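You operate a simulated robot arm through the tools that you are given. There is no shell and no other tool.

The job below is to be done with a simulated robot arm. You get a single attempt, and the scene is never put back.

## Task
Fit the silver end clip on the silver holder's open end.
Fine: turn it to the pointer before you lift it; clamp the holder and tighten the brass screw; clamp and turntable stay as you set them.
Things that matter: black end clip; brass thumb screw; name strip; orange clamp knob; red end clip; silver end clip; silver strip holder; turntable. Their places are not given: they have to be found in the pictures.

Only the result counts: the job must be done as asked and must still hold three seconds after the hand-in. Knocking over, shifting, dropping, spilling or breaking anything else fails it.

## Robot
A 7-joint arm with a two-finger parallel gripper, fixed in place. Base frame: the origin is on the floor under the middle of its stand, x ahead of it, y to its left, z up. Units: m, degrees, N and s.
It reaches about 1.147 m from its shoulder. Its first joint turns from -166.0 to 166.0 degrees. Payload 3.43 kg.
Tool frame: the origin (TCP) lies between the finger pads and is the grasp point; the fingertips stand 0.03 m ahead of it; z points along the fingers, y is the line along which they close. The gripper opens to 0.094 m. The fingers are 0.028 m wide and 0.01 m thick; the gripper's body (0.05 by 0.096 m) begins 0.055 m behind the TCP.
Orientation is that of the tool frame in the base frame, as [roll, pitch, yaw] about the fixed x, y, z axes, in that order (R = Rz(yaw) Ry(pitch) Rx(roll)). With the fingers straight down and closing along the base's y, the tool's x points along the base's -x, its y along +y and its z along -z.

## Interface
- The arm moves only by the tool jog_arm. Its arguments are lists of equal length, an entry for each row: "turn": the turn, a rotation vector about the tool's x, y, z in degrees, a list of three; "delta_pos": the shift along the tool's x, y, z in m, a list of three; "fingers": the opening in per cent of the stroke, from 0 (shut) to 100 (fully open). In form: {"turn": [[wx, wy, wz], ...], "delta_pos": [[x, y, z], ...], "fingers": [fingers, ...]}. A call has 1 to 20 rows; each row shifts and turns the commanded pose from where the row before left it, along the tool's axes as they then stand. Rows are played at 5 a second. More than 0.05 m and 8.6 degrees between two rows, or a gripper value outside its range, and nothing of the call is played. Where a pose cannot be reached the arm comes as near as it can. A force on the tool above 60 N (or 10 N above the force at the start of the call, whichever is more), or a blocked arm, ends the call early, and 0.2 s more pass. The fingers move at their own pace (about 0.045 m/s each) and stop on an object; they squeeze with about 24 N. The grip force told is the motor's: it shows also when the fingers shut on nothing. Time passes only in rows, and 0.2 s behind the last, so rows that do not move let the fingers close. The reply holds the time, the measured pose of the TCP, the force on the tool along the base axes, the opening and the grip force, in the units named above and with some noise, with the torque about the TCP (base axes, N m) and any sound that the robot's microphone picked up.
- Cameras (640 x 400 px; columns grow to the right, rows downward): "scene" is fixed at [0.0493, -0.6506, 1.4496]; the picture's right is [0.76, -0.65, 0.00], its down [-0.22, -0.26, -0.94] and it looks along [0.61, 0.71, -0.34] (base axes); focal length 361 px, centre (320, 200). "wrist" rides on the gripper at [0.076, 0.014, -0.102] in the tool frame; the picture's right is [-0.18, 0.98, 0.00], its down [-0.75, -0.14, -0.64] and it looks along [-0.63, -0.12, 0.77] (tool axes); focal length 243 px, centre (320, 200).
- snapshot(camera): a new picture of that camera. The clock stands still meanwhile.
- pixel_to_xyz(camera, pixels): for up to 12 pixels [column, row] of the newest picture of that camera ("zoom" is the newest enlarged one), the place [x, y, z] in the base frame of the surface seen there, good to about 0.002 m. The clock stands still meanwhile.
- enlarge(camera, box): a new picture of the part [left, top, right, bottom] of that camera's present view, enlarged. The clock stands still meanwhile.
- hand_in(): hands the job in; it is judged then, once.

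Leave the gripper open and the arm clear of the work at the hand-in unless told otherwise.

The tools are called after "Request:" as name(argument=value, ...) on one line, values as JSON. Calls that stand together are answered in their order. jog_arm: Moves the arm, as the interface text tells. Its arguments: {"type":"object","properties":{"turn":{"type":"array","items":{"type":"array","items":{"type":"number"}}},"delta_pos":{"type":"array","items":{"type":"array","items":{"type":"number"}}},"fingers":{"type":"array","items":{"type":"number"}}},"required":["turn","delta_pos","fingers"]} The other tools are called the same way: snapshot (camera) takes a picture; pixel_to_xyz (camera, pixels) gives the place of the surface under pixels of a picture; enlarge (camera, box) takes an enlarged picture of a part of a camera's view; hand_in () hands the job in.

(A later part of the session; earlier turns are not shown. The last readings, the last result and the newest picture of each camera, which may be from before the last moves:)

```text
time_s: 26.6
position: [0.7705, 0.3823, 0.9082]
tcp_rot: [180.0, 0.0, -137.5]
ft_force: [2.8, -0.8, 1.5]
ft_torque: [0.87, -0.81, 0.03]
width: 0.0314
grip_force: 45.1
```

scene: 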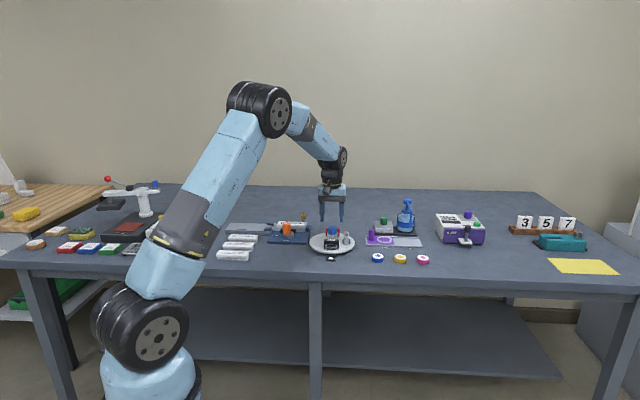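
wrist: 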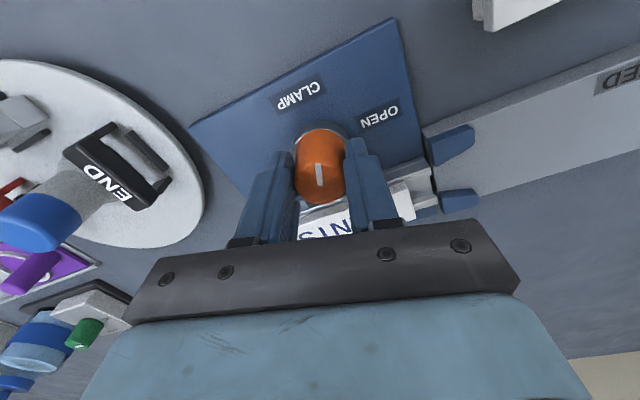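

Request:
jog_arm(turn=[[0, 0, -3], [0, 0, -3], [0, 0, 0]], delta_pos=[[0, 0, 0], [0, 0, 0], [0, 0, 0]], fingers=[20, 20, 20])

Request:
snapshot(camera="wrist")

Request:
enlarge(camera="wrist", box=[240, 60, 460, 230])

Request:
enlarge(camera="scene", box=[255, 200, 325, 250])

```text
time_s: 27.4
position: [0.7707, 0.3822, 0.908]
tcp_rot: [180.0, -0.1, -131.5]
ft_force: [8.4, 4.8, 6.1]
ft_torque: [-0.09, -0.15, -0.02]
width: 0.0316
grip_force: 45.8
```

```text
taken
```

wrist: 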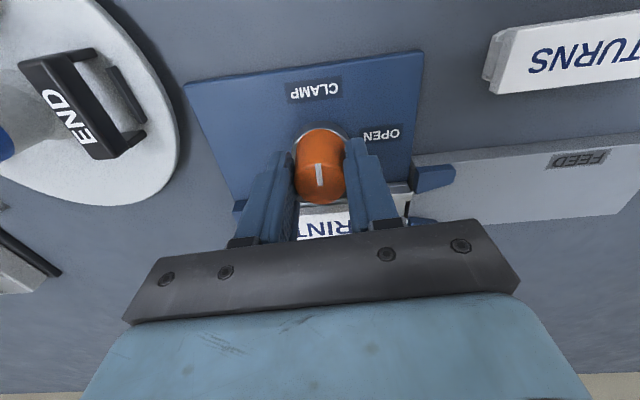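

```text
2.35 times, centred on (350, 145) of wrist
```

zoom: 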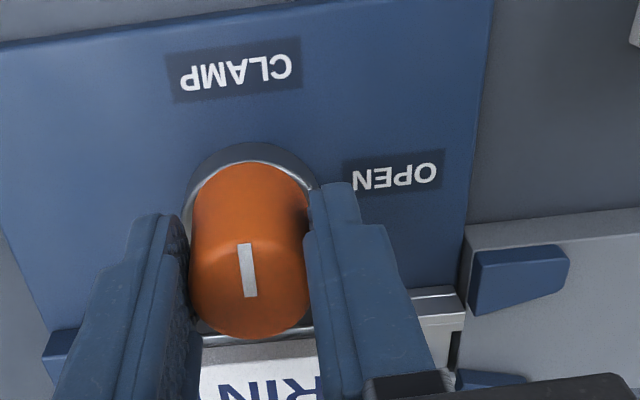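

```text
8.00 times, centred on (290, 225) of scene
```

zoom: 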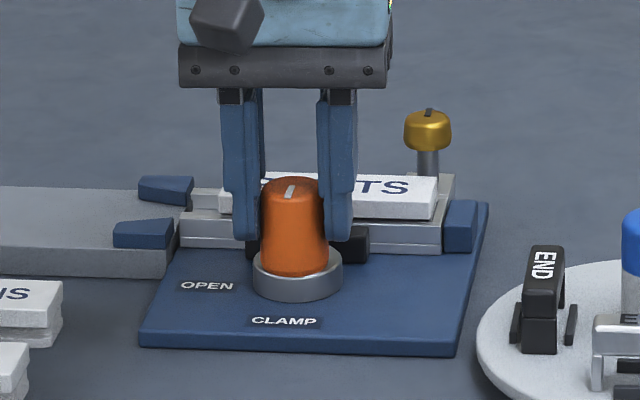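

The knob has turned 90° and its mark faces CLAMP. I'll nudge 3° more to feel for an end stop.

Request:
jog_arm(turn=[[0, 0, -1.5], [0, 0, -1.5], [0, 0, 0]], delta_pos=[[0.0008, 0.001, 0], [0, 0, 0], [0, 0, 0]], fingers=[20, 20, 20])

Request:
enlarge(camera="wrist", box=[240, 60, 460, 230])

```text
time_s: 28.2
position: [0.7704, 0.3822, 0.9079]
tcp_rot: [-180.0, 0.1, -128.6]
ft_force: [25.2, 0.6, 10.9]
ft_torque: [-0.19, -0.74, -0.06]
width: 0.0311
grip_force: 45.0
```

```text
2.35 times, centred on (350, 145) of wrist
```

zoom: 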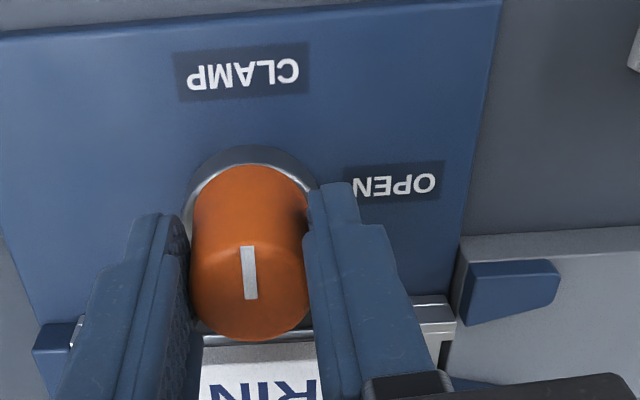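

The knob is past 90°, with the mark still tracking. I'll relieve the side force, open and lift to see the jaw.

Request:
jog_arm(turn=[[0, 0, 0], [0, 0, 0]], delta_pos=[[-0.002, -0.0026, 0], [0, 0, 0]], fingers=[20, 20])

```text
time_s: 28.8
position: [0.7714, 0.3821, 0.9083]
tcp_rot: [179.9, -0.3, -128.4]
ft_force: [-4.3, -8.9, 14.2]
ft_torque: [-0.57, 0.55, 0.0]
width: 0.0311
grip_force: 44.7
```

Request:
jog_arm(turn=[[0, 0, 0], [0, 0, 0], [0, 0, 0], [0, 0, 0], [0, 0, 0], [0, 0, 0]], delta_pos=[[0, 0, 0], [0, 0, 0], [0, 0, -0.03], [0, 0, -0.04], [0, 0, -0.03], [0, 0, 0]], fingers=[60, 60, 60, 60, 60, 60])

Request:
enlarge(camera="wrist", box=[210, 0, 450, 160])

Request:
enlarge(camera="scene", box=[255, 205, 319, 250])

```text
time_s: 30.2
position: [0.7722, 0.3825, 1.0088]
tcp_rot: [-179.9, 0.0, -128.5]
ft_force: [-0.8, 0.6, 0.1]
ft_torque: [0.03, 0.01, 0.03]
width: 0.0567
grip_force: 0.1
```

```text
2.50 times, centred on (330, 80) of wrist
```

zoom: 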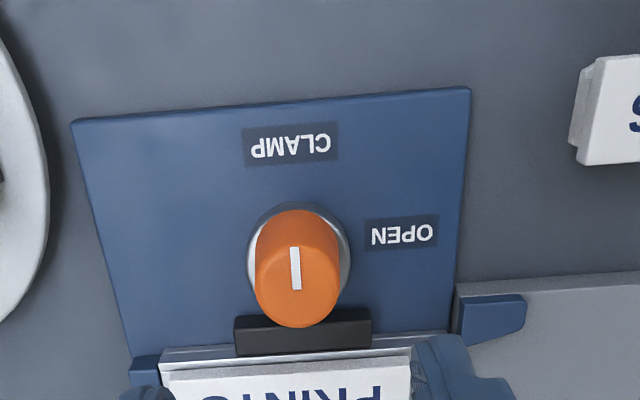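

```text
8.89 times, centred on (287, 228) of scene
```

zoom: 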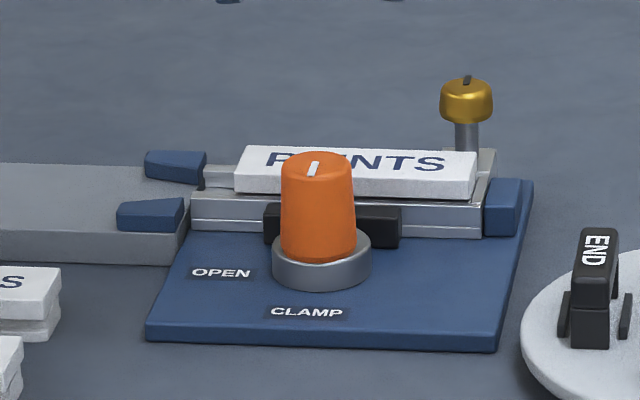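

The clamp is on: the black jaw is now against the rail and the mark points to CLAMP. Next is the brass screw at about (0.878, 0.414). I'll move above it at a safe height for a close look.

Request:
jog_arm(turn=[[0, 0, 0], [0, 0, 0], [0, 0, 0], [0, 0, 0], [0, 0, 0]], delta_pos=[[-0.03, -0.0212, 0], [-0.03, -0.0212, 0], [-0.03, -0.0212, 0], [0, 0, 0.04], [0, 0, 0]], fingers=[60, 60, 60, 60, 60])

Request:
snapshot(camera="wrist")

Request:
enlarge(camera="wrist", box=[270, 60, 430, 180])

```text
time_s: 31.4
position: [0.8799, 0.4124, 0.9679]
tcp_rot: [180.0, 0.0, -128.5]
ft_force: [0.5, 0.0, 0.0]
ft_torque: [0.01, 0.0, 0.04]
width: 0.0565
grip_force: 0.1
```

```text
taken
```

wrist: 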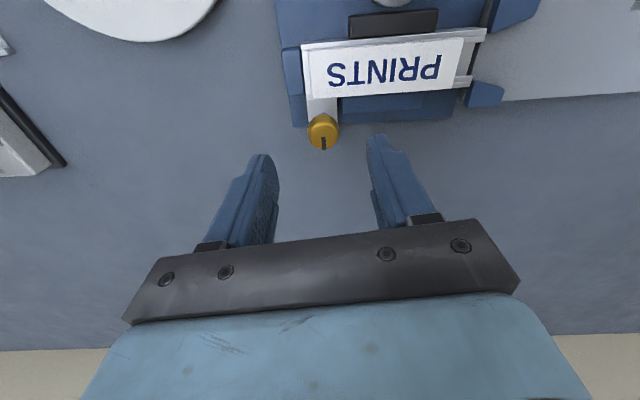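

```text
3.33 times, centred on (350, 120) of wrist
```

zoom: 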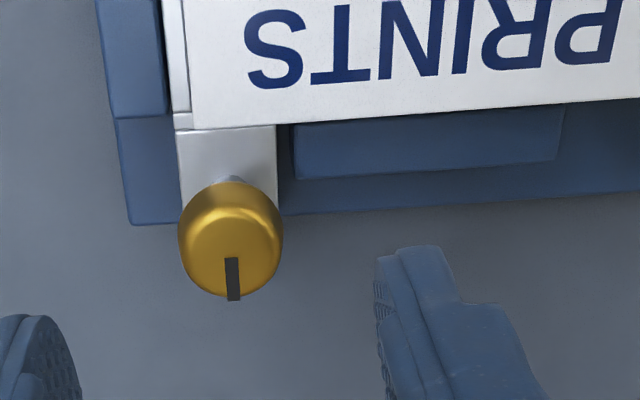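

The brass head's top centre is near zoom (232, 255), with its dark mark pointing to the back. I'll read positions.

Request:
pixel_to_xyz(camera="zoom", pixels=[[232, 255], [185, 250], [279, 248], [233, 294], [232, 215], [232, 190], [232, 260], [234, 298], [225, 150], [410, 130], [190, 135], [270, 135]])

Request:
enlarge(camera="scene", box=[288, 200, 320, 232])

```text
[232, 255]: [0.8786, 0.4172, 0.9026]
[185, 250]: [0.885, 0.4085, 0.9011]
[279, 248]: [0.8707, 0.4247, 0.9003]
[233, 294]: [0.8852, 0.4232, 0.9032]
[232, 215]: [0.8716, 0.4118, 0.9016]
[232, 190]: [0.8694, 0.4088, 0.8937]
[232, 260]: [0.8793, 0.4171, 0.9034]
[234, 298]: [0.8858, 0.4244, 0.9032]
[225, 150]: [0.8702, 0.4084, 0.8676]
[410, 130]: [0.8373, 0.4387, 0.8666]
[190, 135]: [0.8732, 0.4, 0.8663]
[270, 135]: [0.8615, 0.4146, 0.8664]
```

```text
12.50 times, centred on (304, 216) of scene
```

zoom: 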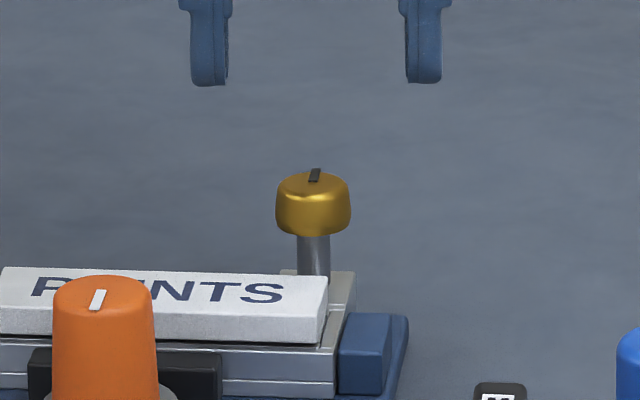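

Head centre is about (0.878, 0.417), z 0.887–0.902, and the mark points at about 48°. To get a long clockwise stroke I'll first rotate the gripper counter-clockwise about 68° in the air and see whether the wrist allows it.

Request:
jog_arm(turn=[[0, 0, 0], [0, 0, -8.5], [0, 0, -8.5], [0, 0, -8.5], [0, 0, -8.5], [0, 0, -8.5], [0, 0, -8.5], [0, 0, -8.5], [0, 0, -8.5], [0, 0, 0]], delta_pos=[[-0.0026, 0.0041, 0], [0, 0, 0], [0, 0, 0], [0, 0, 0], [0, 0, 0], [0, 0, 0], [0, 0, 0], [0, 0, 0], [0, 0, 0], [0, 0, 0]], fingers=[50, 50, 50, 50, 50, 50, 50, 50, 50, 50])

Request:
snapshot(camera="wrist")

Request:
enlarge(camera="wrist", box=[270, 80, 370, 180])

```text
time_s: 33.6
position: [0.877, 0.4176, 0.9678]
tcp_rot: [180.0, 0.0, -60.4]
ft_force: [0.3, 1.3, -1.1]
ft_torque: [0.02, 0.01, 0.0]
width: 0.0468
grip_force: 0.0
```

```text
taken
```

wrist: 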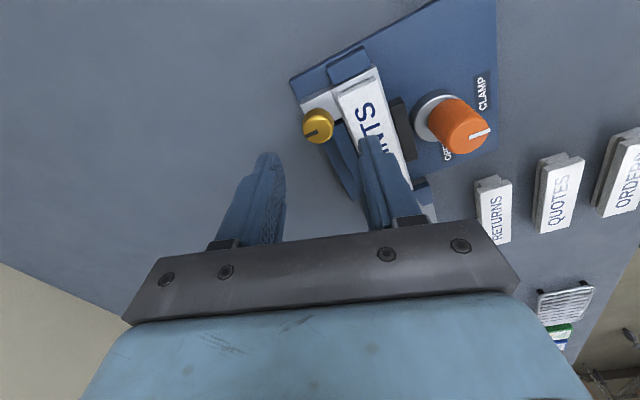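

```text
4.00 times, centred on (320, 130) of wrist
```

zoom: 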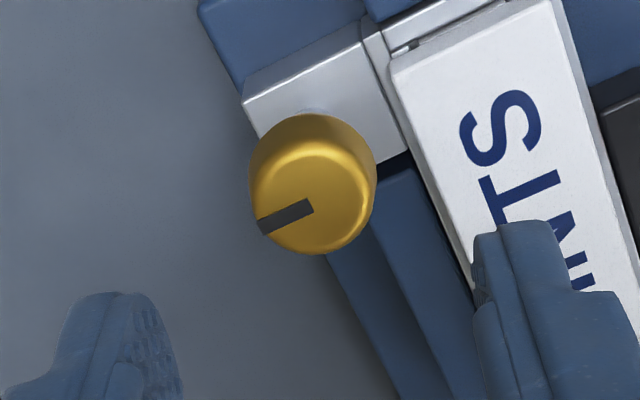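

The wrist allows yaw −60.4°. I'll refine the head's centre from this second direction (zoom centre near (312, 200)).

Request:
pixel_to_xyz(camera="zoom", pixels=[[312, 200], [254, 200], [370, 200], [312, 250], [312, 150], [270, 222], [308, 206], [355, 160], [270, 160]])

```text
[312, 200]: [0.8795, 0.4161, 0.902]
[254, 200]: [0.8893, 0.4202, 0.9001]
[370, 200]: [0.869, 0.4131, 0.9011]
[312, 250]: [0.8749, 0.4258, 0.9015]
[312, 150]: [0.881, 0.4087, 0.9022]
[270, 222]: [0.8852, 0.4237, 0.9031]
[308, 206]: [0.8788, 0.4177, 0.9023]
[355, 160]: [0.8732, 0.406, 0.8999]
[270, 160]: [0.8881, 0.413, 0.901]
```

Head centre is about (0.879, 0.417). I'll correct slightly, descend to TCP z 0.914 (fingertips above the strip top) and close on the head.

Request:
jog_arm(turn=[[0, 0, 0], [0, 0, 0], [0, 0, 0], [0, 0, 0], [0, 0, 0], [0, 0, 0]], delta_pos=[[0.0016, -0.0012, 0.014], [0, 0, 0.02], [0, 0, 0.0195], [0, 0, 0], [0, 0, 0], [0, 0, 0]], fingers=[50, 50, 50, 10, 10, 10])

```text
time_s: 35.0
position: [0.8792, 0.4176, 0.9149]
tcp_rot: [180.0, 0.0, -60.5]
ft_force: [0.7, 0.1, 1.3]
ft_torque: [0.04, -0.01, 0.01]
width: 0.0236
grip_force: 24.0
```

The fingers hold the head at about 23 mm with almost no side force. I'll start turning clockwise and watch torque.

Request:
jog_arm(turn=[[0, 0, 0], [0, 0, 6], [0, 0, 6], [0, 0, 6], [0, 0, 0]], delta_pos=[[0, 0, 0], [0, 0, 0], [0, 0, 0], [0, 0, 0], [0, 0, 0]], fingers=[10, 10, 10, 10, 10])

Request:
enlarge(camera="wrist", box=[260, 90, 380, 210])

```text
time_s: 36.2
position: [0.8796, 0.4169, 0.9138]
tcp_rot: [-179.9, -0.1, -78.6]
ft_force: [2.5, -0.9, 5.7]
ft_torque: [0.04, -0.06, 0.02]
width: 0.0231
grip_force: 23.7
```

```text
3.33 times, centred on (320, 150) of wrist
```

zoom: 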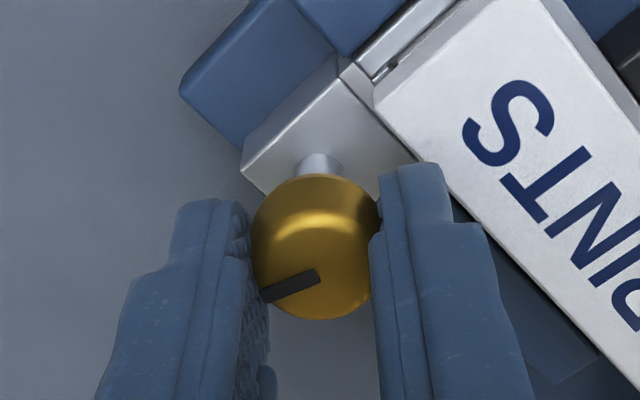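

The head turns with the gripper. I'll continue clockwise.

Request:
jog_arm(turn=[[0, 0, 6], [0, 0, 6], [0, 0, 6], [0, 0, 6], [0, 0, 6], [0, 0, 0]], delta_pos=[[0, 0, 0], [0, 0, 0], [0, 0, 0], [0, 0, 0], [0, 0, 0], [0, 0, 0]], fingers=[10, 10, 10, 10, 10, 10])

Request:
enlarge(camera="wrist", box=[260, 90, 380, 210])

Request:
enlarge(camera="scene", box=[288, 200, 320, 232])

```text
time_s: 37.6
position: [0.8787, 0.4165, 0.9148]
tcp_rot: [180.0, 0.0, -108.6]
ft_force: [4.9, 0.0, 1.9]
ft_torque: [-0.04, -0.15, 0.0]
width: 0.0234
grip_force: 24.0
```

```text
3.33 times, centred on (320, 150) of wrist
```

zoom: 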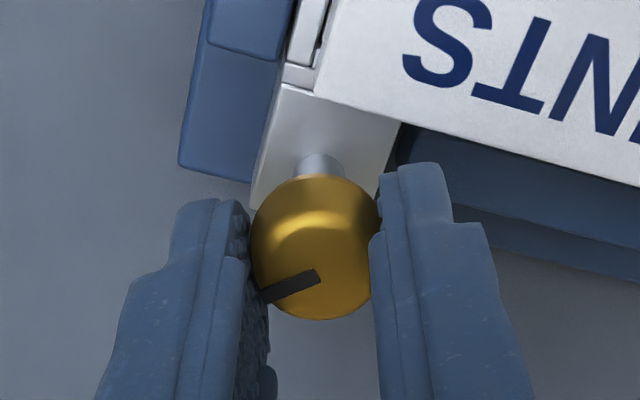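

```text
12.50 times, centred on (304, 216) of scene
```

zoom: 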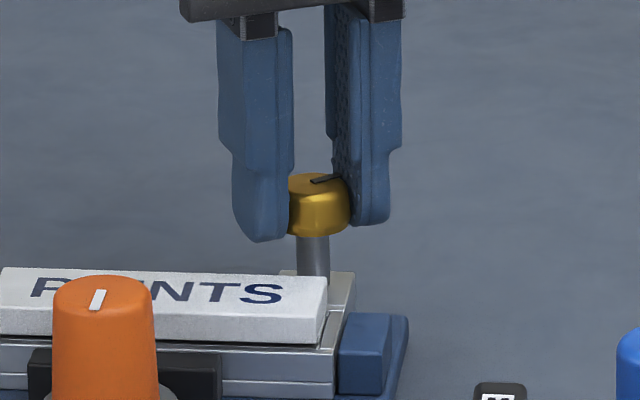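

48° turned with no torque rise yet. I'll continue, 60° more.

Request:
jog_arm(turn=[[0, 0, 6], [0, 0, 6], [0, 0, 6], [0, 0, 6], [0, 0, 6], [0, 0, 0]], delta_pos=[[0, 0, 0], [0, 0, 0], [0, 0, 0], [0, 0, 0], [0, 0, 0], [0, 0, 0]], fingers=[10, 10, 10, 10, 10, 10])

Request:
enlarge(camera="wrist", box=[260, 90, 380, 210])

```text
time_s: 39.0
position: [0.8776, 0.417, 0.9149]
tcp_rot: [-180.0, -0.1, -138.7]
ft_force: [4.5, 0.6, 1.4]
ft_torque: [0.03, -0.14, 0.04]
width: 0.0232
grip_force: 23.9
```

```text
3.33 times, centred on (320, 150) of wrist
```

zoom: 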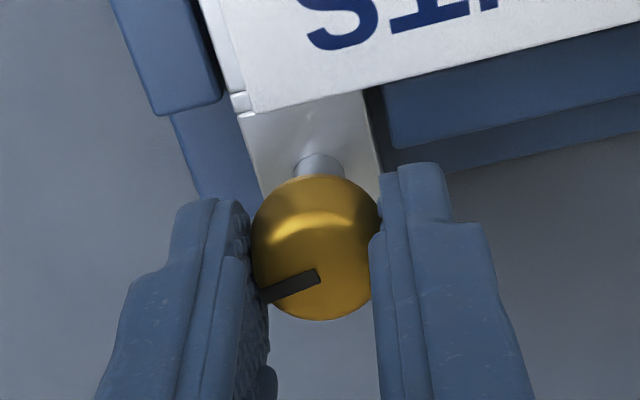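

78° turned, still following freely. Continuing.

Request:
jog_arm(turn=[[0, 0, 6], [0, 0, 6], [0, 0, 6], [0, 0, 6], [0, 0, 6], [0, 0, 0]], delta_pos=[[0, 0, 0], [0, 0, 0], [0, 0, 0], [0, 0, 0], [0, 0, 0], [0, 0, 0]], fingers=[10, 10, 10, 10, 10, 10])

Request:
enlarge(camera="wrist", box=[260, 90, 380, 210])

```text
time_s: 40.4
position: [0.8778, 0.4172, 0.9141]
tcp_rot: [180.0, -0.1, -168.7]
ft_force: [1.2, -2.1, 0.0]
ft_torque: [-0.04, 0.02, 0.15]
width: 0.0233
grip_force: 24.3
```

```text
3.33 times, centred on (320, 150) of wrist
```

zoom: 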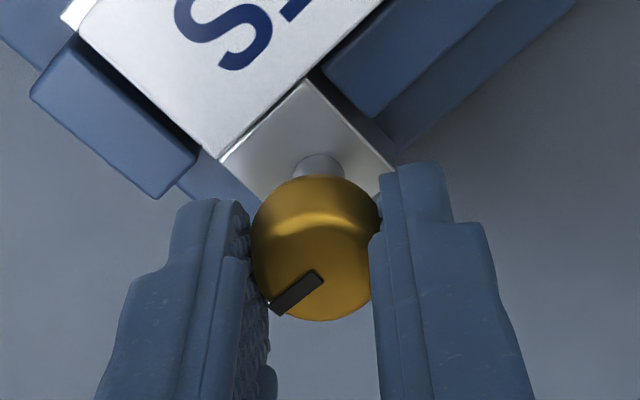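

Torque has risen to 0.15 N·m and the mark has slipped slightly in the grip, so the screw has come up tight. I'll turn a little more to confirm that it's at its end.

Request:
jog_arm(turn=[[0, 0, 5], [0, 0, 5], [0, 0, 0]], delta_pos=[[0, 0, 0], [0, 0, 0], [0, 0, 0]], fingers=[10, 10, 10])

Request:
enlarge(camera="wrist", box=[260, 90, 380, 210])

```text
time_s: 41.2
position: [0.8797, 0.4182, 0.9149]
tcp_rot: [180.0, -0.1, -178.6]
ft_force: [0.5, -1.2, -0.2]
ft_torque: [-0.14, -0.04, 0.14]
width: 0.0234
grip_force: 23.4
```

```text
3.33 times, centred on (320, 150) of wrist
```

zoom: 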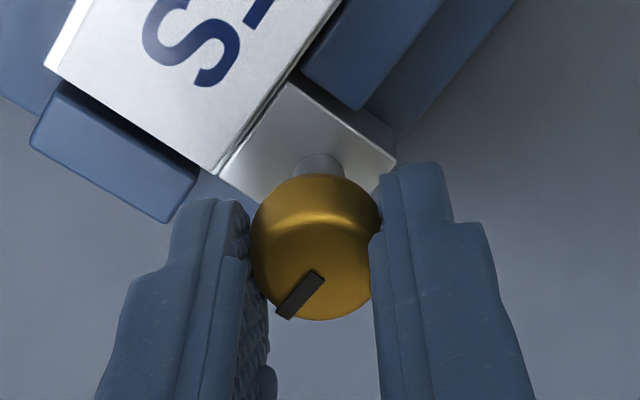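

The head no longer turns (it slips in the pads at 0.14 N·m), so it's tight. I'll open without turning back, lift, and look.

Request:
jog_arm(turn=[[0, 0, 0], [0, 0, 0], [0, 0, 0], [0, 0, 0], [0, 0, 0]], delta_pos=[[0, 0, 0], [0, 0, 0], [0, 0, -0.03], [0, 0, -0.03], [0, 0, 0]], fingers=[50, 50, 50, 50, 50])

Request:
snapshot(camera="wrist")

Request:
enlarge(camera="wrist", box=[250, 50, 390, 180])

Request:
enlarge(camera="scene", box=[255, 200, 335, 255])

```text
time_s: 42.4
position: [0.8799, 0.4171, 0.9746]
tcp_rot: [-180.0, -0.1, -178.6]
ft_force: [-0.4, 0.6, -0.9]
ft_torque: [-0.02, -0.02, 0.01]
width: 0.0471
grip_force: 0.2
```

```text
taken
```

wrist: 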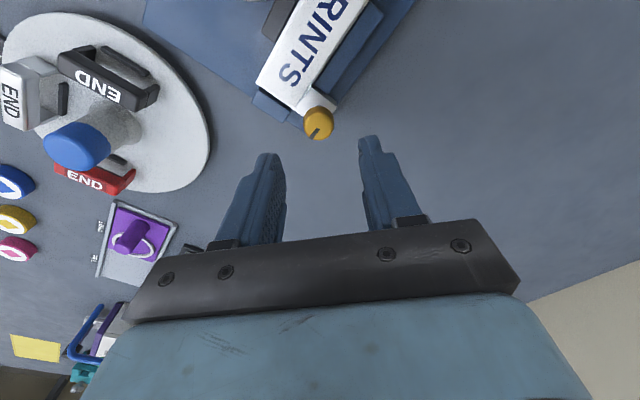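

```text
3.08 times, centred on (320, 115) of wrist
```

zoom: 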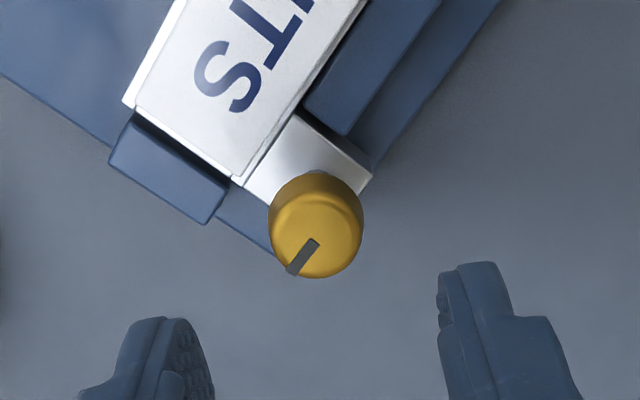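

```text
7.27 times, centred on (295, 228) of scene
```

zoom: 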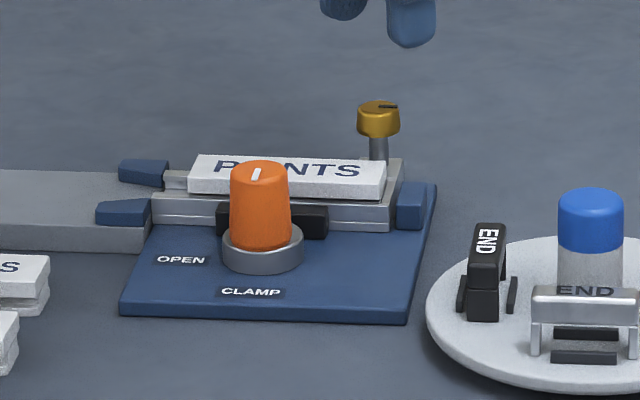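

The screw's mark now points right, 90° clockwise from before and against its stop. Next I'll raise, move above the silver clip at about (0.825, 0.190), and turn to yaw −133.5°.

Request:
jog_arm(turn=[[0, 0, 0], [0, 0, 0], [0, 0, 0], [0, 0, 0], [0, 0, 0], [0, 0, 0], [0, 0, -7.52], [0, 0, -7.52], [0, 0, -7.52], [0, 0, -7.52], [0, 0, -7.52], [0, 0, -7.52], [0, 0, 0]], delta_pos=[[0, 0, -0.045], [0.0121, -0.0451, 0], [0.0121, -0.0451, 0], [0.0121, -0.0451, 0], [0.0121, -0.0451, 0], [0.0121, -0.0451, 0], [0, 0, 0], [0, 0, 0], [0, 0, 0], [0, 0, 0], [0, 0, 0], [0, 0, 0], [0, 0, 0]], fingers=[75, 75, 75, 75, 75, 75, 75, 75, 75, 75, 75, 75, 75])

Request:
snapshot(camera="wrist")

Request:
enlarge(camera="wrist", box=[240, 20, 400, 160])

```text
time_s: 45.2
position: [0.8247, 0.1897, 1.0205]
tcp_rot: [-180.0, 0.0, -133.3]
ft_force: [-0.6, -0.2, 0.1]
ft_torque: [-0.02, 0.03, 0.01]
width: 0.0705
grip_force: 0.1
```

```text
taken
```

wrist: 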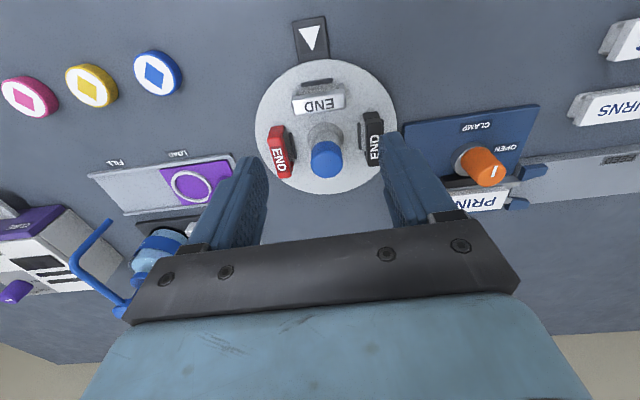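

```text
2.86 times, centred on (320, 90) of wrist
```

zoom: 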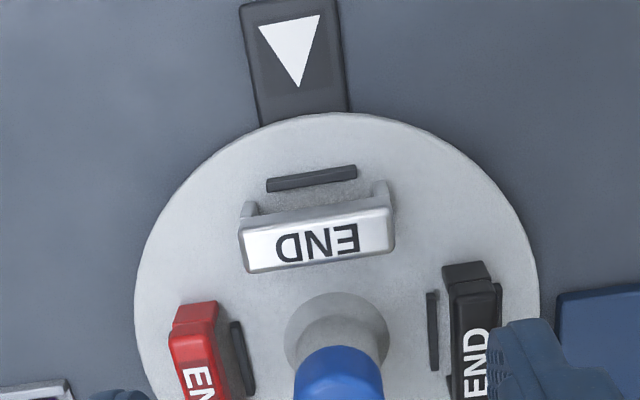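

The silver clip is well in view. I'll measure its top face corners.

Request:
pixel_to_xyz(camera="zoom", pixels=[[243, 233], [387, 212], [249, 266], [392, 244], [318, 240], [318, 222], [320, 255], [246, 250], [389, 228], [270, 187], [355, 172]])

Request:
pixel_to_xyz(camera="wrist", pixels=[[311, 27], [304, 27], [317, 27], [311, 45], [296, 40], [325, 38]])

```text
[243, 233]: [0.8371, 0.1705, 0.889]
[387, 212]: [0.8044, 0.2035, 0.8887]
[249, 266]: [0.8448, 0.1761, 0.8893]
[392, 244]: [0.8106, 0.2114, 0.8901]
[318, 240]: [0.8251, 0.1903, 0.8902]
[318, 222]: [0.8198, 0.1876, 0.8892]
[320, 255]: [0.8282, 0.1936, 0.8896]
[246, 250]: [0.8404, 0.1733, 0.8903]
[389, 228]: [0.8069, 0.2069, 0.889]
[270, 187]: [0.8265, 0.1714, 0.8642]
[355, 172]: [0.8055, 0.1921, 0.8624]
```

```text
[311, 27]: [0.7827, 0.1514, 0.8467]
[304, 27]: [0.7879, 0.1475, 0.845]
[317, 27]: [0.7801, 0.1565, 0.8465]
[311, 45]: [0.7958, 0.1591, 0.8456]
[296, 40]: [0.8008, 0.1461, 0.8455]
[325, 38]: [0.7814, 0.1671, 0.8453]
```

The clip centre is about (0.8242, 0.1904), top z 0.889, with its crossbar at −45.4°. I'll rotate by 2° to match and descend partway to check.

Request:
jog_arm(turn=[[0, 0, 2], [0, 0, 0], [0, 0, 0], [0, 0, 0]], delta_pos=[[-0.0011, 0.0007, 0.03], [0, 0, 0.03], [0, 0, 0.03], [0, 0, 0]], fingers=[75, 75, 75, 75])

Request:
snapshot(camera="wrist")

Request:
enlarge(camera="wrist", box=[230, 60, 410, 210])

Request:
enlarge(camera="scene", box=[300, 200, 370, 265])

```text
time_s: 46.2
position: [0.8257, 0.191, 0.9293]
tcp_rot: [179.9, 0.0, -135.4]
ft_force: [-0.7, 0.2, 0.5]
ft_torque: [-0.01, 0.0, -0.02]
width: 0.0707
grip_force: 0.1
```

```text
taken
```

wrist: 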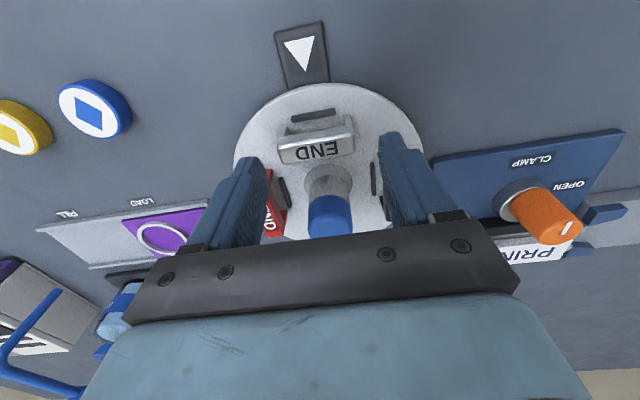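

```text
2.67 times, centred on (320, 135) of wrist
```

zoom: 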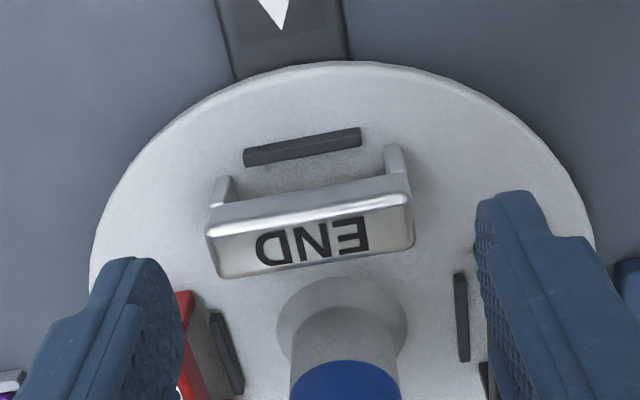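

```text
6.15 times, centred on (335, 232) of scene
```

zoom: 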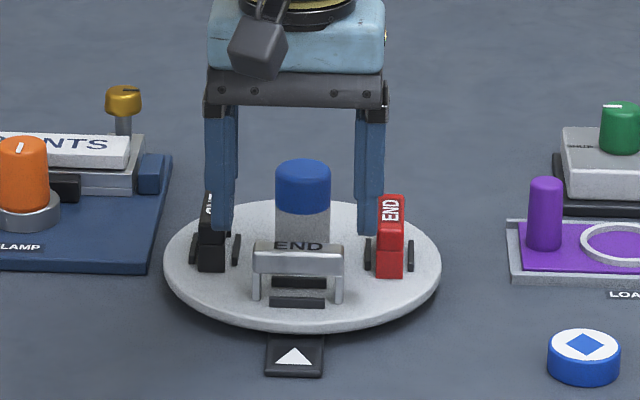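

The clip lies centred between the fingers (wrist pixel (317, 150), as expected). I'll descend 24 mm to TCP z 0.9055 and close.

Request:
jog_arm(turn=[[0, 0, 0], [0, 0, 0], [0, 0, 0], [0, 0, 0], [0, 0, 0], [0, 0, 0]], delta_pos=[[0, 0, 0.012], [0, 0, 0.0125], [0, 0, 0], [0, 0, 0], [0, 0, 0], [0, 0, 0]], fingers=[75, 75, 75, 40, 40, 40])

Request:
enlarge(camera="wrist", box=[230, 60, 410, 210])

Request:
enlarge(camera="scene", box=[300, 200, 370, 265])

```text
time_s: 47.6
position: [0.8241, 0.1919, 0.905]
tcp_rot: [179.9, 0.1, -135.5]
ft_force: [-0.7, 0.8, 1.0]
ft_torque: [-0.02, -0.02, -0.03]
width: 0.0509
grip_force: 24.5
```

```text
2.67 times, centred on (320, 135) of wrist
```

zoom: 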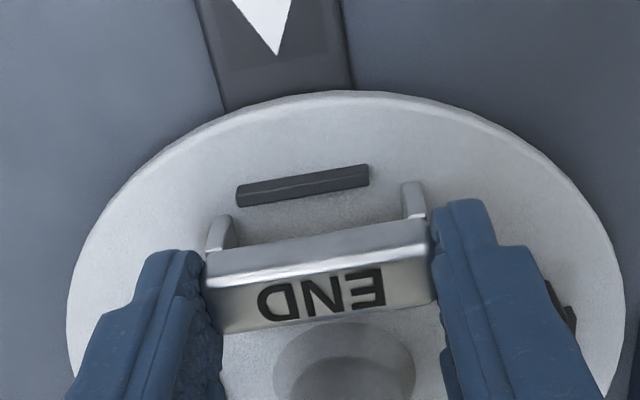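

```text
6.15 times, centred on (335, 232) of scene
```

zoom: 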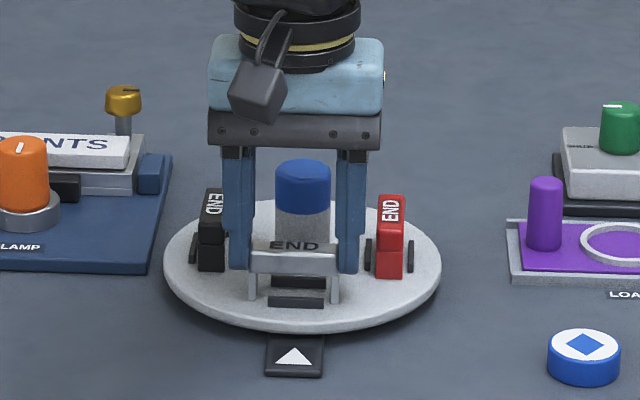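

The clip is gripped at 50.9 mm with no side forces. I'll lift it straight up.

Request:
jog_arm(turn=[[0, 0, 0], [0, 0, 0], [0, 0, 0], [0, 0, 0], [0, 0, 0], [0, 0, 0]], delta_pos=[[0, 0, -0.01], [0, 0, -0.02], [0, 0, -0.03], [0, 0, -0.035], [0, 0, -0.035], [0, 0, 0]], fingers=[40, 40, 40, 40, 40, 40])

Request:
snapshot(camera="wrist")

Request:
enlarge(camera="scene", box=[285, 180, 385, 265])

```text
time_s: 49.0
position: [0.8228, 0.192, 1.0357]
tcp_rot: [179.9, 0.1, -135.4]
ft_force: [0.4, -0.2, -0.4]
ft_torque: [-0.01, 0.03, 0.0]
width: 0.0377
grip_force: 0.0
```

```text
taken
```

wrist: 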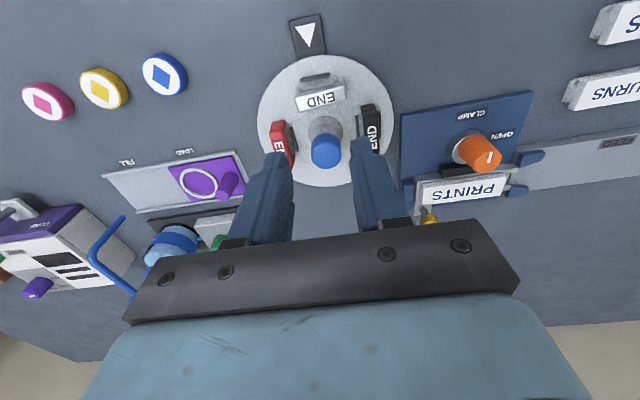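

```text
4.71 times, centred on (335, 222) of scene
```

zoom: 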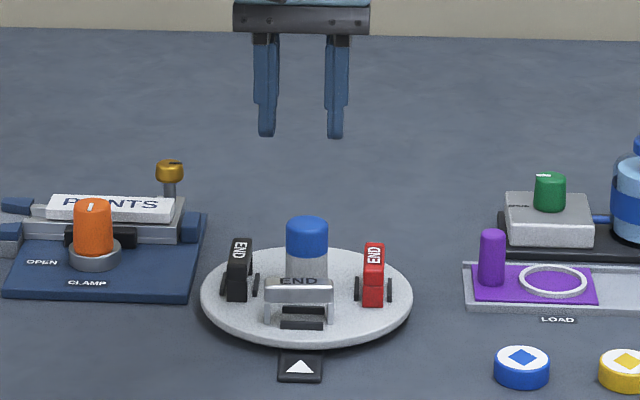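

The clip slipped out of the fingers and stayed on the turntable. I'll check whether it or the table has shifted.

Request:
enlarge(camera="scene", box=[305, 220, 361, 265])

Request:
enlarge(camera="wrist", box=[240, 10, 410, 150])

```text
8.89 times, centred on (333, 242) of scene
```

zoom: 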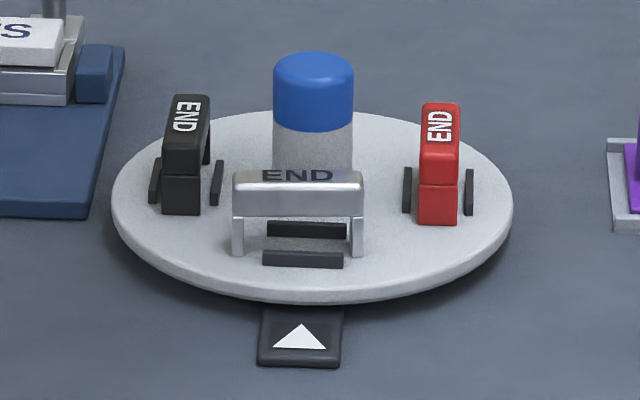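

```text
2.86 times, centred on (325, 80) of wrist
```

zoom: 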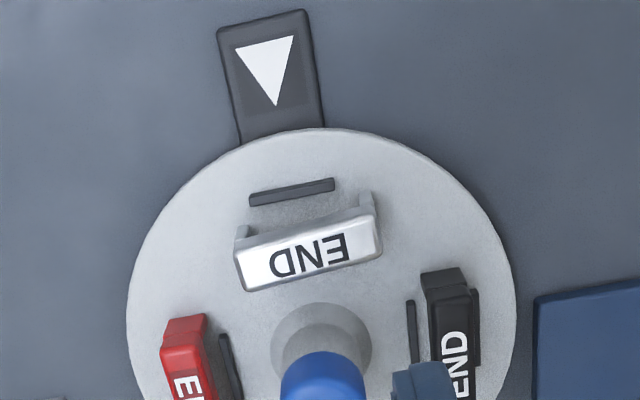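

The clip slid about 3 mm to the left within its nest but is still upright. The table moved less than 1°. I'll measure its pose again before a slower re-grip.

Request:
pixel_to_xyz(camera="zoom", pixels=[[238, 255], [372, 222], [247, 288], [379, 254], [308, 255], [252, 200], [333, 184], [275, 105], [240, 48], [290, 38], [332, 375], [240, 270]])

```text
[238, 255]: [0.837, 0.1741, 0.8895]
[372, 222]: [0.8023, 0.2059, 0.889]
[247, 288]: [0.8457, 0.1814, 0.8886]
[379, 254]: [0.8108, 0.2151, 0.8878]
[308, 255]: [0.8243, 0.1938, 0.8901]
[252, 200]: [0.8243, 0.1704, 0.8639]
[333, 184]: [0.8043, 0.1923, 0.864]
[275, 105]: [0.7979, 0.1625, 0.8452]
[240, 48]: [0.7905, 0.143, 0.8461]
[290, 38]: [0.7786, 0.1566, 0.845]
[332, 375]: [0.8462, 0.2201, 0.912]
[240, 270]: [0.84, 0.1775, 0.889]
```

The clip is now centred at about (0.824, 0.194), turned to about −43°. I'll re-approach, go a bit deeper (fingertips near z 0.866), and close with full command. Then I'll lift only 2 mm and read the force.

Request:
jog_arm(turn=[[0, 0, -2], [0, 0, 0], [0, 0, 0], [0, 0, 0], [0, 0, 0], [0, 0, 0]], delta_pos=[[-0.0028, 0.0004, 0], [0, 0, 0.04], [0, 0, 0.03], [0, 0, 0.03], [0, 0, 0.01], [0, 0, 0]], fingers=[75, 75, 75, 75, 75, 75])

Request:
enlarge(camera="wrist", box=[230, 60, 410, 210])

```text
time_s: 50.4
position: [0.8267, 0.1944, 0.9265]
tcp_rot: [-180.0, 0.0, -133.4]
ft_force: [-1.1, 0.3, 0.2]
ft_torque: [-0.01, 0.02, -0.01]
width: 0.0706
grip_force: 0.1
```

```text
2.67 times, centred on (320, 135) of wrist
```

zoom: 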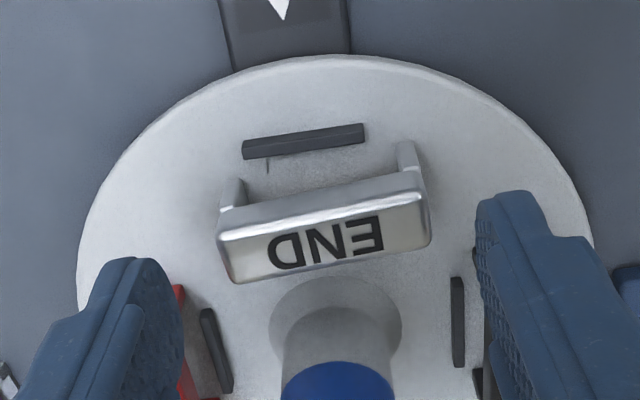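

The clip is between the fingers. I'll check its centre against the TCP.

Request:
pixel_to_xyz(camera="zoom", pixels=[[228, 240], [418, 204], [236, 278], [428, 238], [327, 239], [250, 150], [360, 132]])

```text
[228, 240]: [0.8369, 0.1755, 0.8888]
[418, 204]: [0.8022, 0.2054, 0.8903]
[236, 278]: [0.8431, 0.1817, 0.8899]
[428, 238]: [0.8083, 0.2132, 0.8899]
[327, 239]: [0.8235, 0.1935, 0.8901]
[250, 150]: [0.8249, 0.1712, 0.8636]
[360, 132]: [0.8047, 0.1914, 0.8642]
```

I'll fine-adjust by 2 mm and 1.5°, descend to TCP z 0.896, and close.

Request:
jog_arm(turn=[[0, 0, -1.5], [0, 0, 0], [0, 0, 0], [0, 0, 0], [0, 0, 0], [0, 0, 0], [0, 0, 0]], delta_pos=[[0.002, 0.0012, 0], [0, 0, 0.015], [0, 0, 0.015], [0, 0, 0], [0, 0, 0], [0, 0, 0], [0, 0, 0]], fingers=[75, 75, 75, 75, 0, 0, 0])

Request:
enlarge(camera="scene", box=[305, 210, 361, 255])

Request:
enlarge(camera="wrist", box=[230, 80, 410, 230])

```text
time_s: 52.0
position: [0.8245, 0.1934, 0.8959]
tcp_rot: [180.0, 0.0, -131.9]
ft_force: [0.1, 0.4, 0.6]
ft_torque: [0.04, -0.01, 0.0]
width: 0.0512
grip_force: 23.7
```

```text
8.89 times, centred on (333, 232) of scene
```

zoom: 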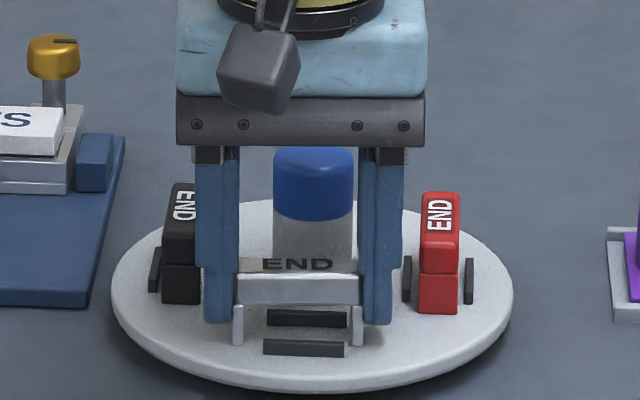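

```text
2.67 times, centred on (320, 155) of wrist
```

zoom: 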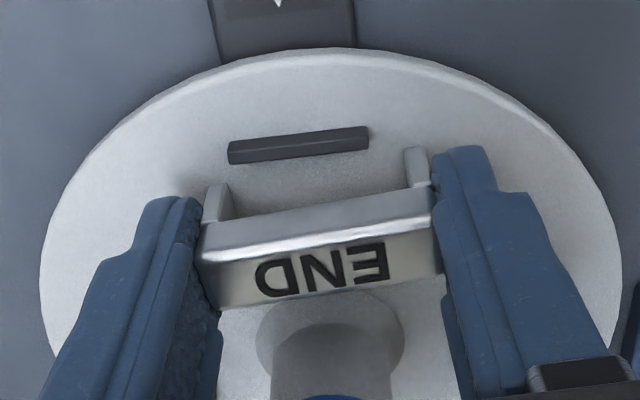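

Gripped deeper at 51.2 mm. I'll lift 2 mm and check the force.

Request:
jog_arm(turn=[[0, 0, 0], [0, 0, 0], [0, 0, 0]], delta_pos=[[0, 0, -0.001], [0, 0, -0.001], [0, 0, 0]], fingers=[0, 0, 0])

```text
time_s: 52.8
position: [0.8239, 0.1927, 0.8972]
tcp_rot: [-180.0, 0.0, -131.9]
ft_force: [0.9, -0.8, -1.3]
ft_torque: [-0.02, 0.0, -0.03]
width: 0.0511
grip_force: 23.9
```

Only about 1 N downward, so no strong retention. I'll continue lifting slowly and look.

Request:
jog_arm(turn=[[0, 0, 0], [0, 0, 0], [0, 0, 0], [0, 0, 0], [0, 0, 0]], delta_pos=[[0, 0, -0.002], [0, 0, -0.002], [0, 0, -0.002], [0, 0, -0.002], [0, 0, 0]], fingers=[0, 0, 0, 0, 0])

Request:
enlarge(camera="scene", box=[305, 210, 361, 255])

```text
time_s: 54.0
position: [0.8246, 0.192, 0.9048]
tcp_rot: [180.0, -0.1, -131.9]
ft_force: [0.6, 0.2, 0.7]
ft_torque: [-0.04, 0.03, 0.01]
width: 0.051
grip_force: 23.8
```

```text
8.89 times, centred on (333, 232) of scene
```

zoom: 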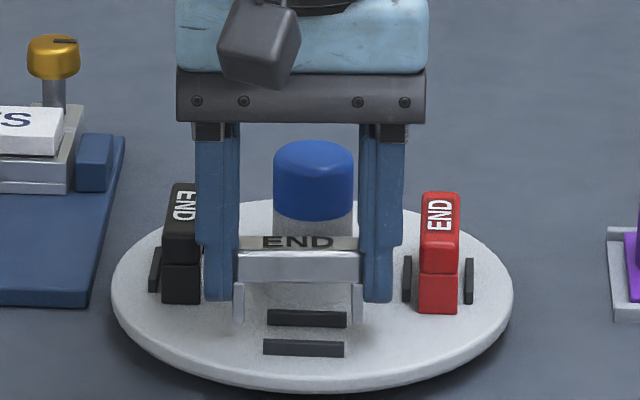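

The clip is rising with the gripper this time. I'll continue the lift gently.

Request:
jog_arm(turn=[[0, 0, 0], [0, 0, 0], [0, 0, 0], [0, 0, 0], [0, 0, 0], [0, 0, 0], [0, 0, 0], [0, 0, 0], [0, 0, 0], [0, 0, 0]], delta_pos=[[0, 0, -0.003], [0, 0, -0.004], [0, 0, -0.005], [0, 0, -0.005], [0, 0, -0.005], [0, 0, -0.005], [0, 0, -0.005], [0, 0, -0.005], [0, 0, -0.003], [0, 0, 0]], fingers=[0, 0, 0, 0, 0, 0, 0, 0, 0, 0])

Request:
enlarge(camera="scene", box=[295, 190, 371, 260])

Request:
snapshot(camera="wrist")

```text
time_s: 56.2
position: [0.8228, 0.1927, 0.9451]
tcp_rot: [-180.0, 0.0, -132.0]
ft_force: [0.8, 0.4, -0.5]
ft_torque: [-0.02, 0.0, 0.01]
width: 0.0508
grip_force: 23.8
```

```text
5.71 times, centred on (333, 225) of scene
```

zoom: 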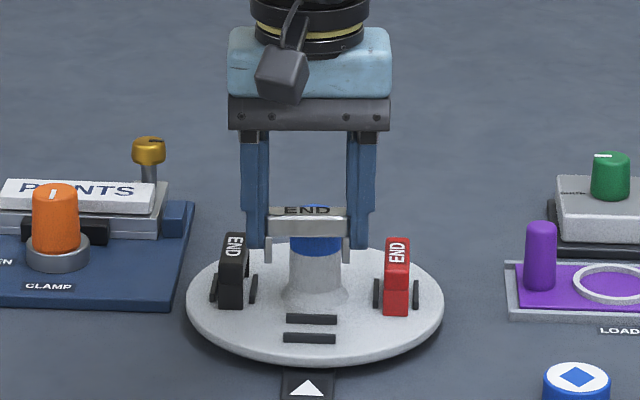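

```text
taken
```

wrist: 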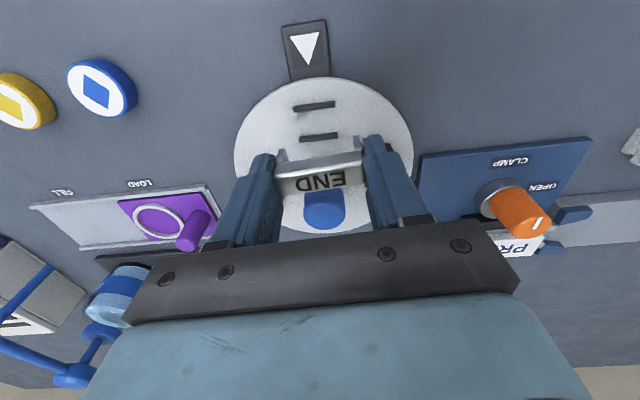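

The clip is out of its nest and held level. I'll zoom in on it to find how it sits in the fingers.

Request:
enlarge(camera="wrist", box=[250, 120, 390, 220])

Request:
pixel_to_xyz(camera="zoom", pixels=[[130, 250], [500, 205], [140, 325], [510, 275], [320, 270], [320, 235], [320, 300], [130, 290], [505, 240], [80, 180], [560, 120], [600, 200]])

```text
4.00 times, centred on (320, 170) of wrist
```

zoom: 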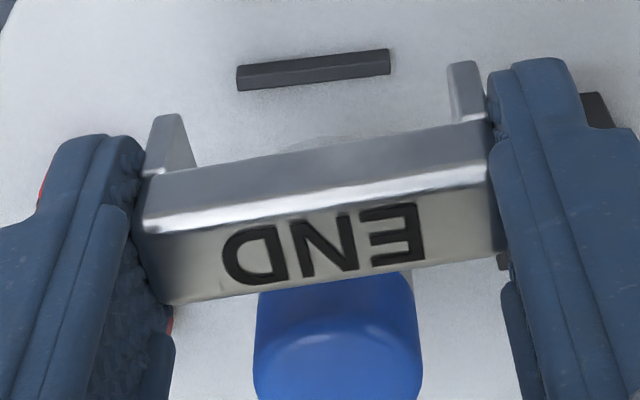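

```text
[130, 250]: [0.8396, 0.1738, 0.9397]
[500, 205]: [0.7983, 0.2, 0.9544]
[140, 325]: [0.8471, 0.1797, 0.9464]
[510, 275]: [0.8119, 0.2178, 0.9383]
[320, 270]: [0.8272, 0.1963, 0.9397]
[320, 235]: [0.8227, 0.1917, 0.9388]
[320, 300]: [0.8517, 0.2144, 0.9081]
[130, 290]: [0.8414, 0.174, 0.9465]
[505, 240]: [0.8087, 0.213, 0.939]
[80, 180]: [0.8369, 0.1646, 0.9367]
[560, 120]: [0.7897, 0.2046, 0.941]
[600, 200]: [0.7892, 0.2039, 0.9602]
```

The clip sits centred in the fingers, feet about 39 mm below the TCP. I'll raise gently to clear everything, then rotate clockwise about 91.5° so that the crossbar crosses the holder.

Request:
jog_arm(turn=[[0, 0, 0], [0, 0, 0], [0, 0, 0], [0, 0, 0], [0, 0, 0], [0, 0, 0], [0, 0, 0], [0, 0, 3], [0, 0, 5], [0, 0, 6], [0, 0, 6], [0, 0, 6], [0, 0, 6], [0, 0, 6], [0, 0, 6], [0, 0, 0]], delta_pos=[[0, 0, -0.004], [0, 0, -0.008], [0, 0, -0.01], [0, 0, -0.01], [0, 0, -0.008], [0, 0, -0.004], [0, 0, 0], [0, 0, 0], [0, 0, 0], [0, 0, 0], [0, 0, 0], [0, 0, 0], [0, 0, 0], [0, 0, 0], [0, 0, 0], [0, 0, 0]], fingers=[0, 0, 0, 0, 0, 0, 0, 0, 0, 0, 0, 0, 0, 0, 0, 0])

Request:
enlarge(camera="scene", box=[290, 170, 380, 260])

```text
time_s: 59.6
position: [0.8237, 0.1929, 0.9903]
tcp_rot: [-179.9, 0.1, -176.0]
ft_force: [-0.6, -0.5, -1.0]
ft_torque: [0.04, -0.01, -0.02]
width: 0.0511
grip_force: 23.9
```

```text
4.44 times, centred on (335, 215) of scene
```

zoom: 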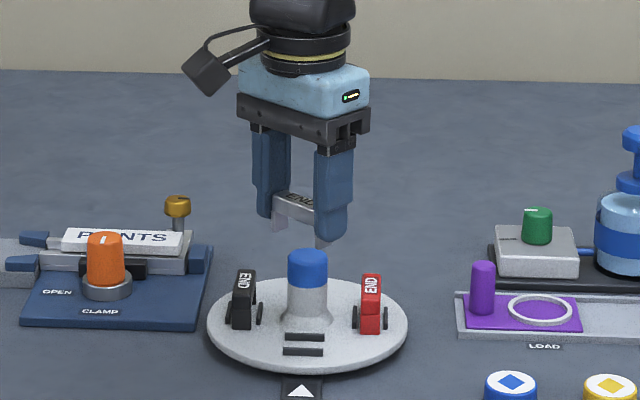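

The clip is held firmly. I'll finish the rotation to yaw 136.5°.

Request:
jog_arm(turn=[[0, 0, 4], [0, 0, 6], [0, 0, 6], [0, 0, 6], [0, 0, 6], [0, 0, 6], [0, 0, 6], [0, 0, 4.5], [0, 0, 3], [0, 0, 0]], delta_pos=[[0, 0, 0], [0, 0, 0], [0, 0, 0], [0, 0, 0], [0, 0, 0], [0, 0, 0], [0, 0, 0], [0, 0, 0], [0, 0, 0], [0, 0, 0]], fingers=[0, 0, 0, 0, 0, 0, 0, 0, 0, 0])

```text
time_s: 61.8
position: [0.8237, 0.191, 0.9894]
tcp_rot: [-180.0, 0.0, 136.6]
ft_force: [0.1, -0.1, -0.5]
ft_torque: [-0.01, 0.01, 0.0]
width: 0.051
grip_force: 24.4
```

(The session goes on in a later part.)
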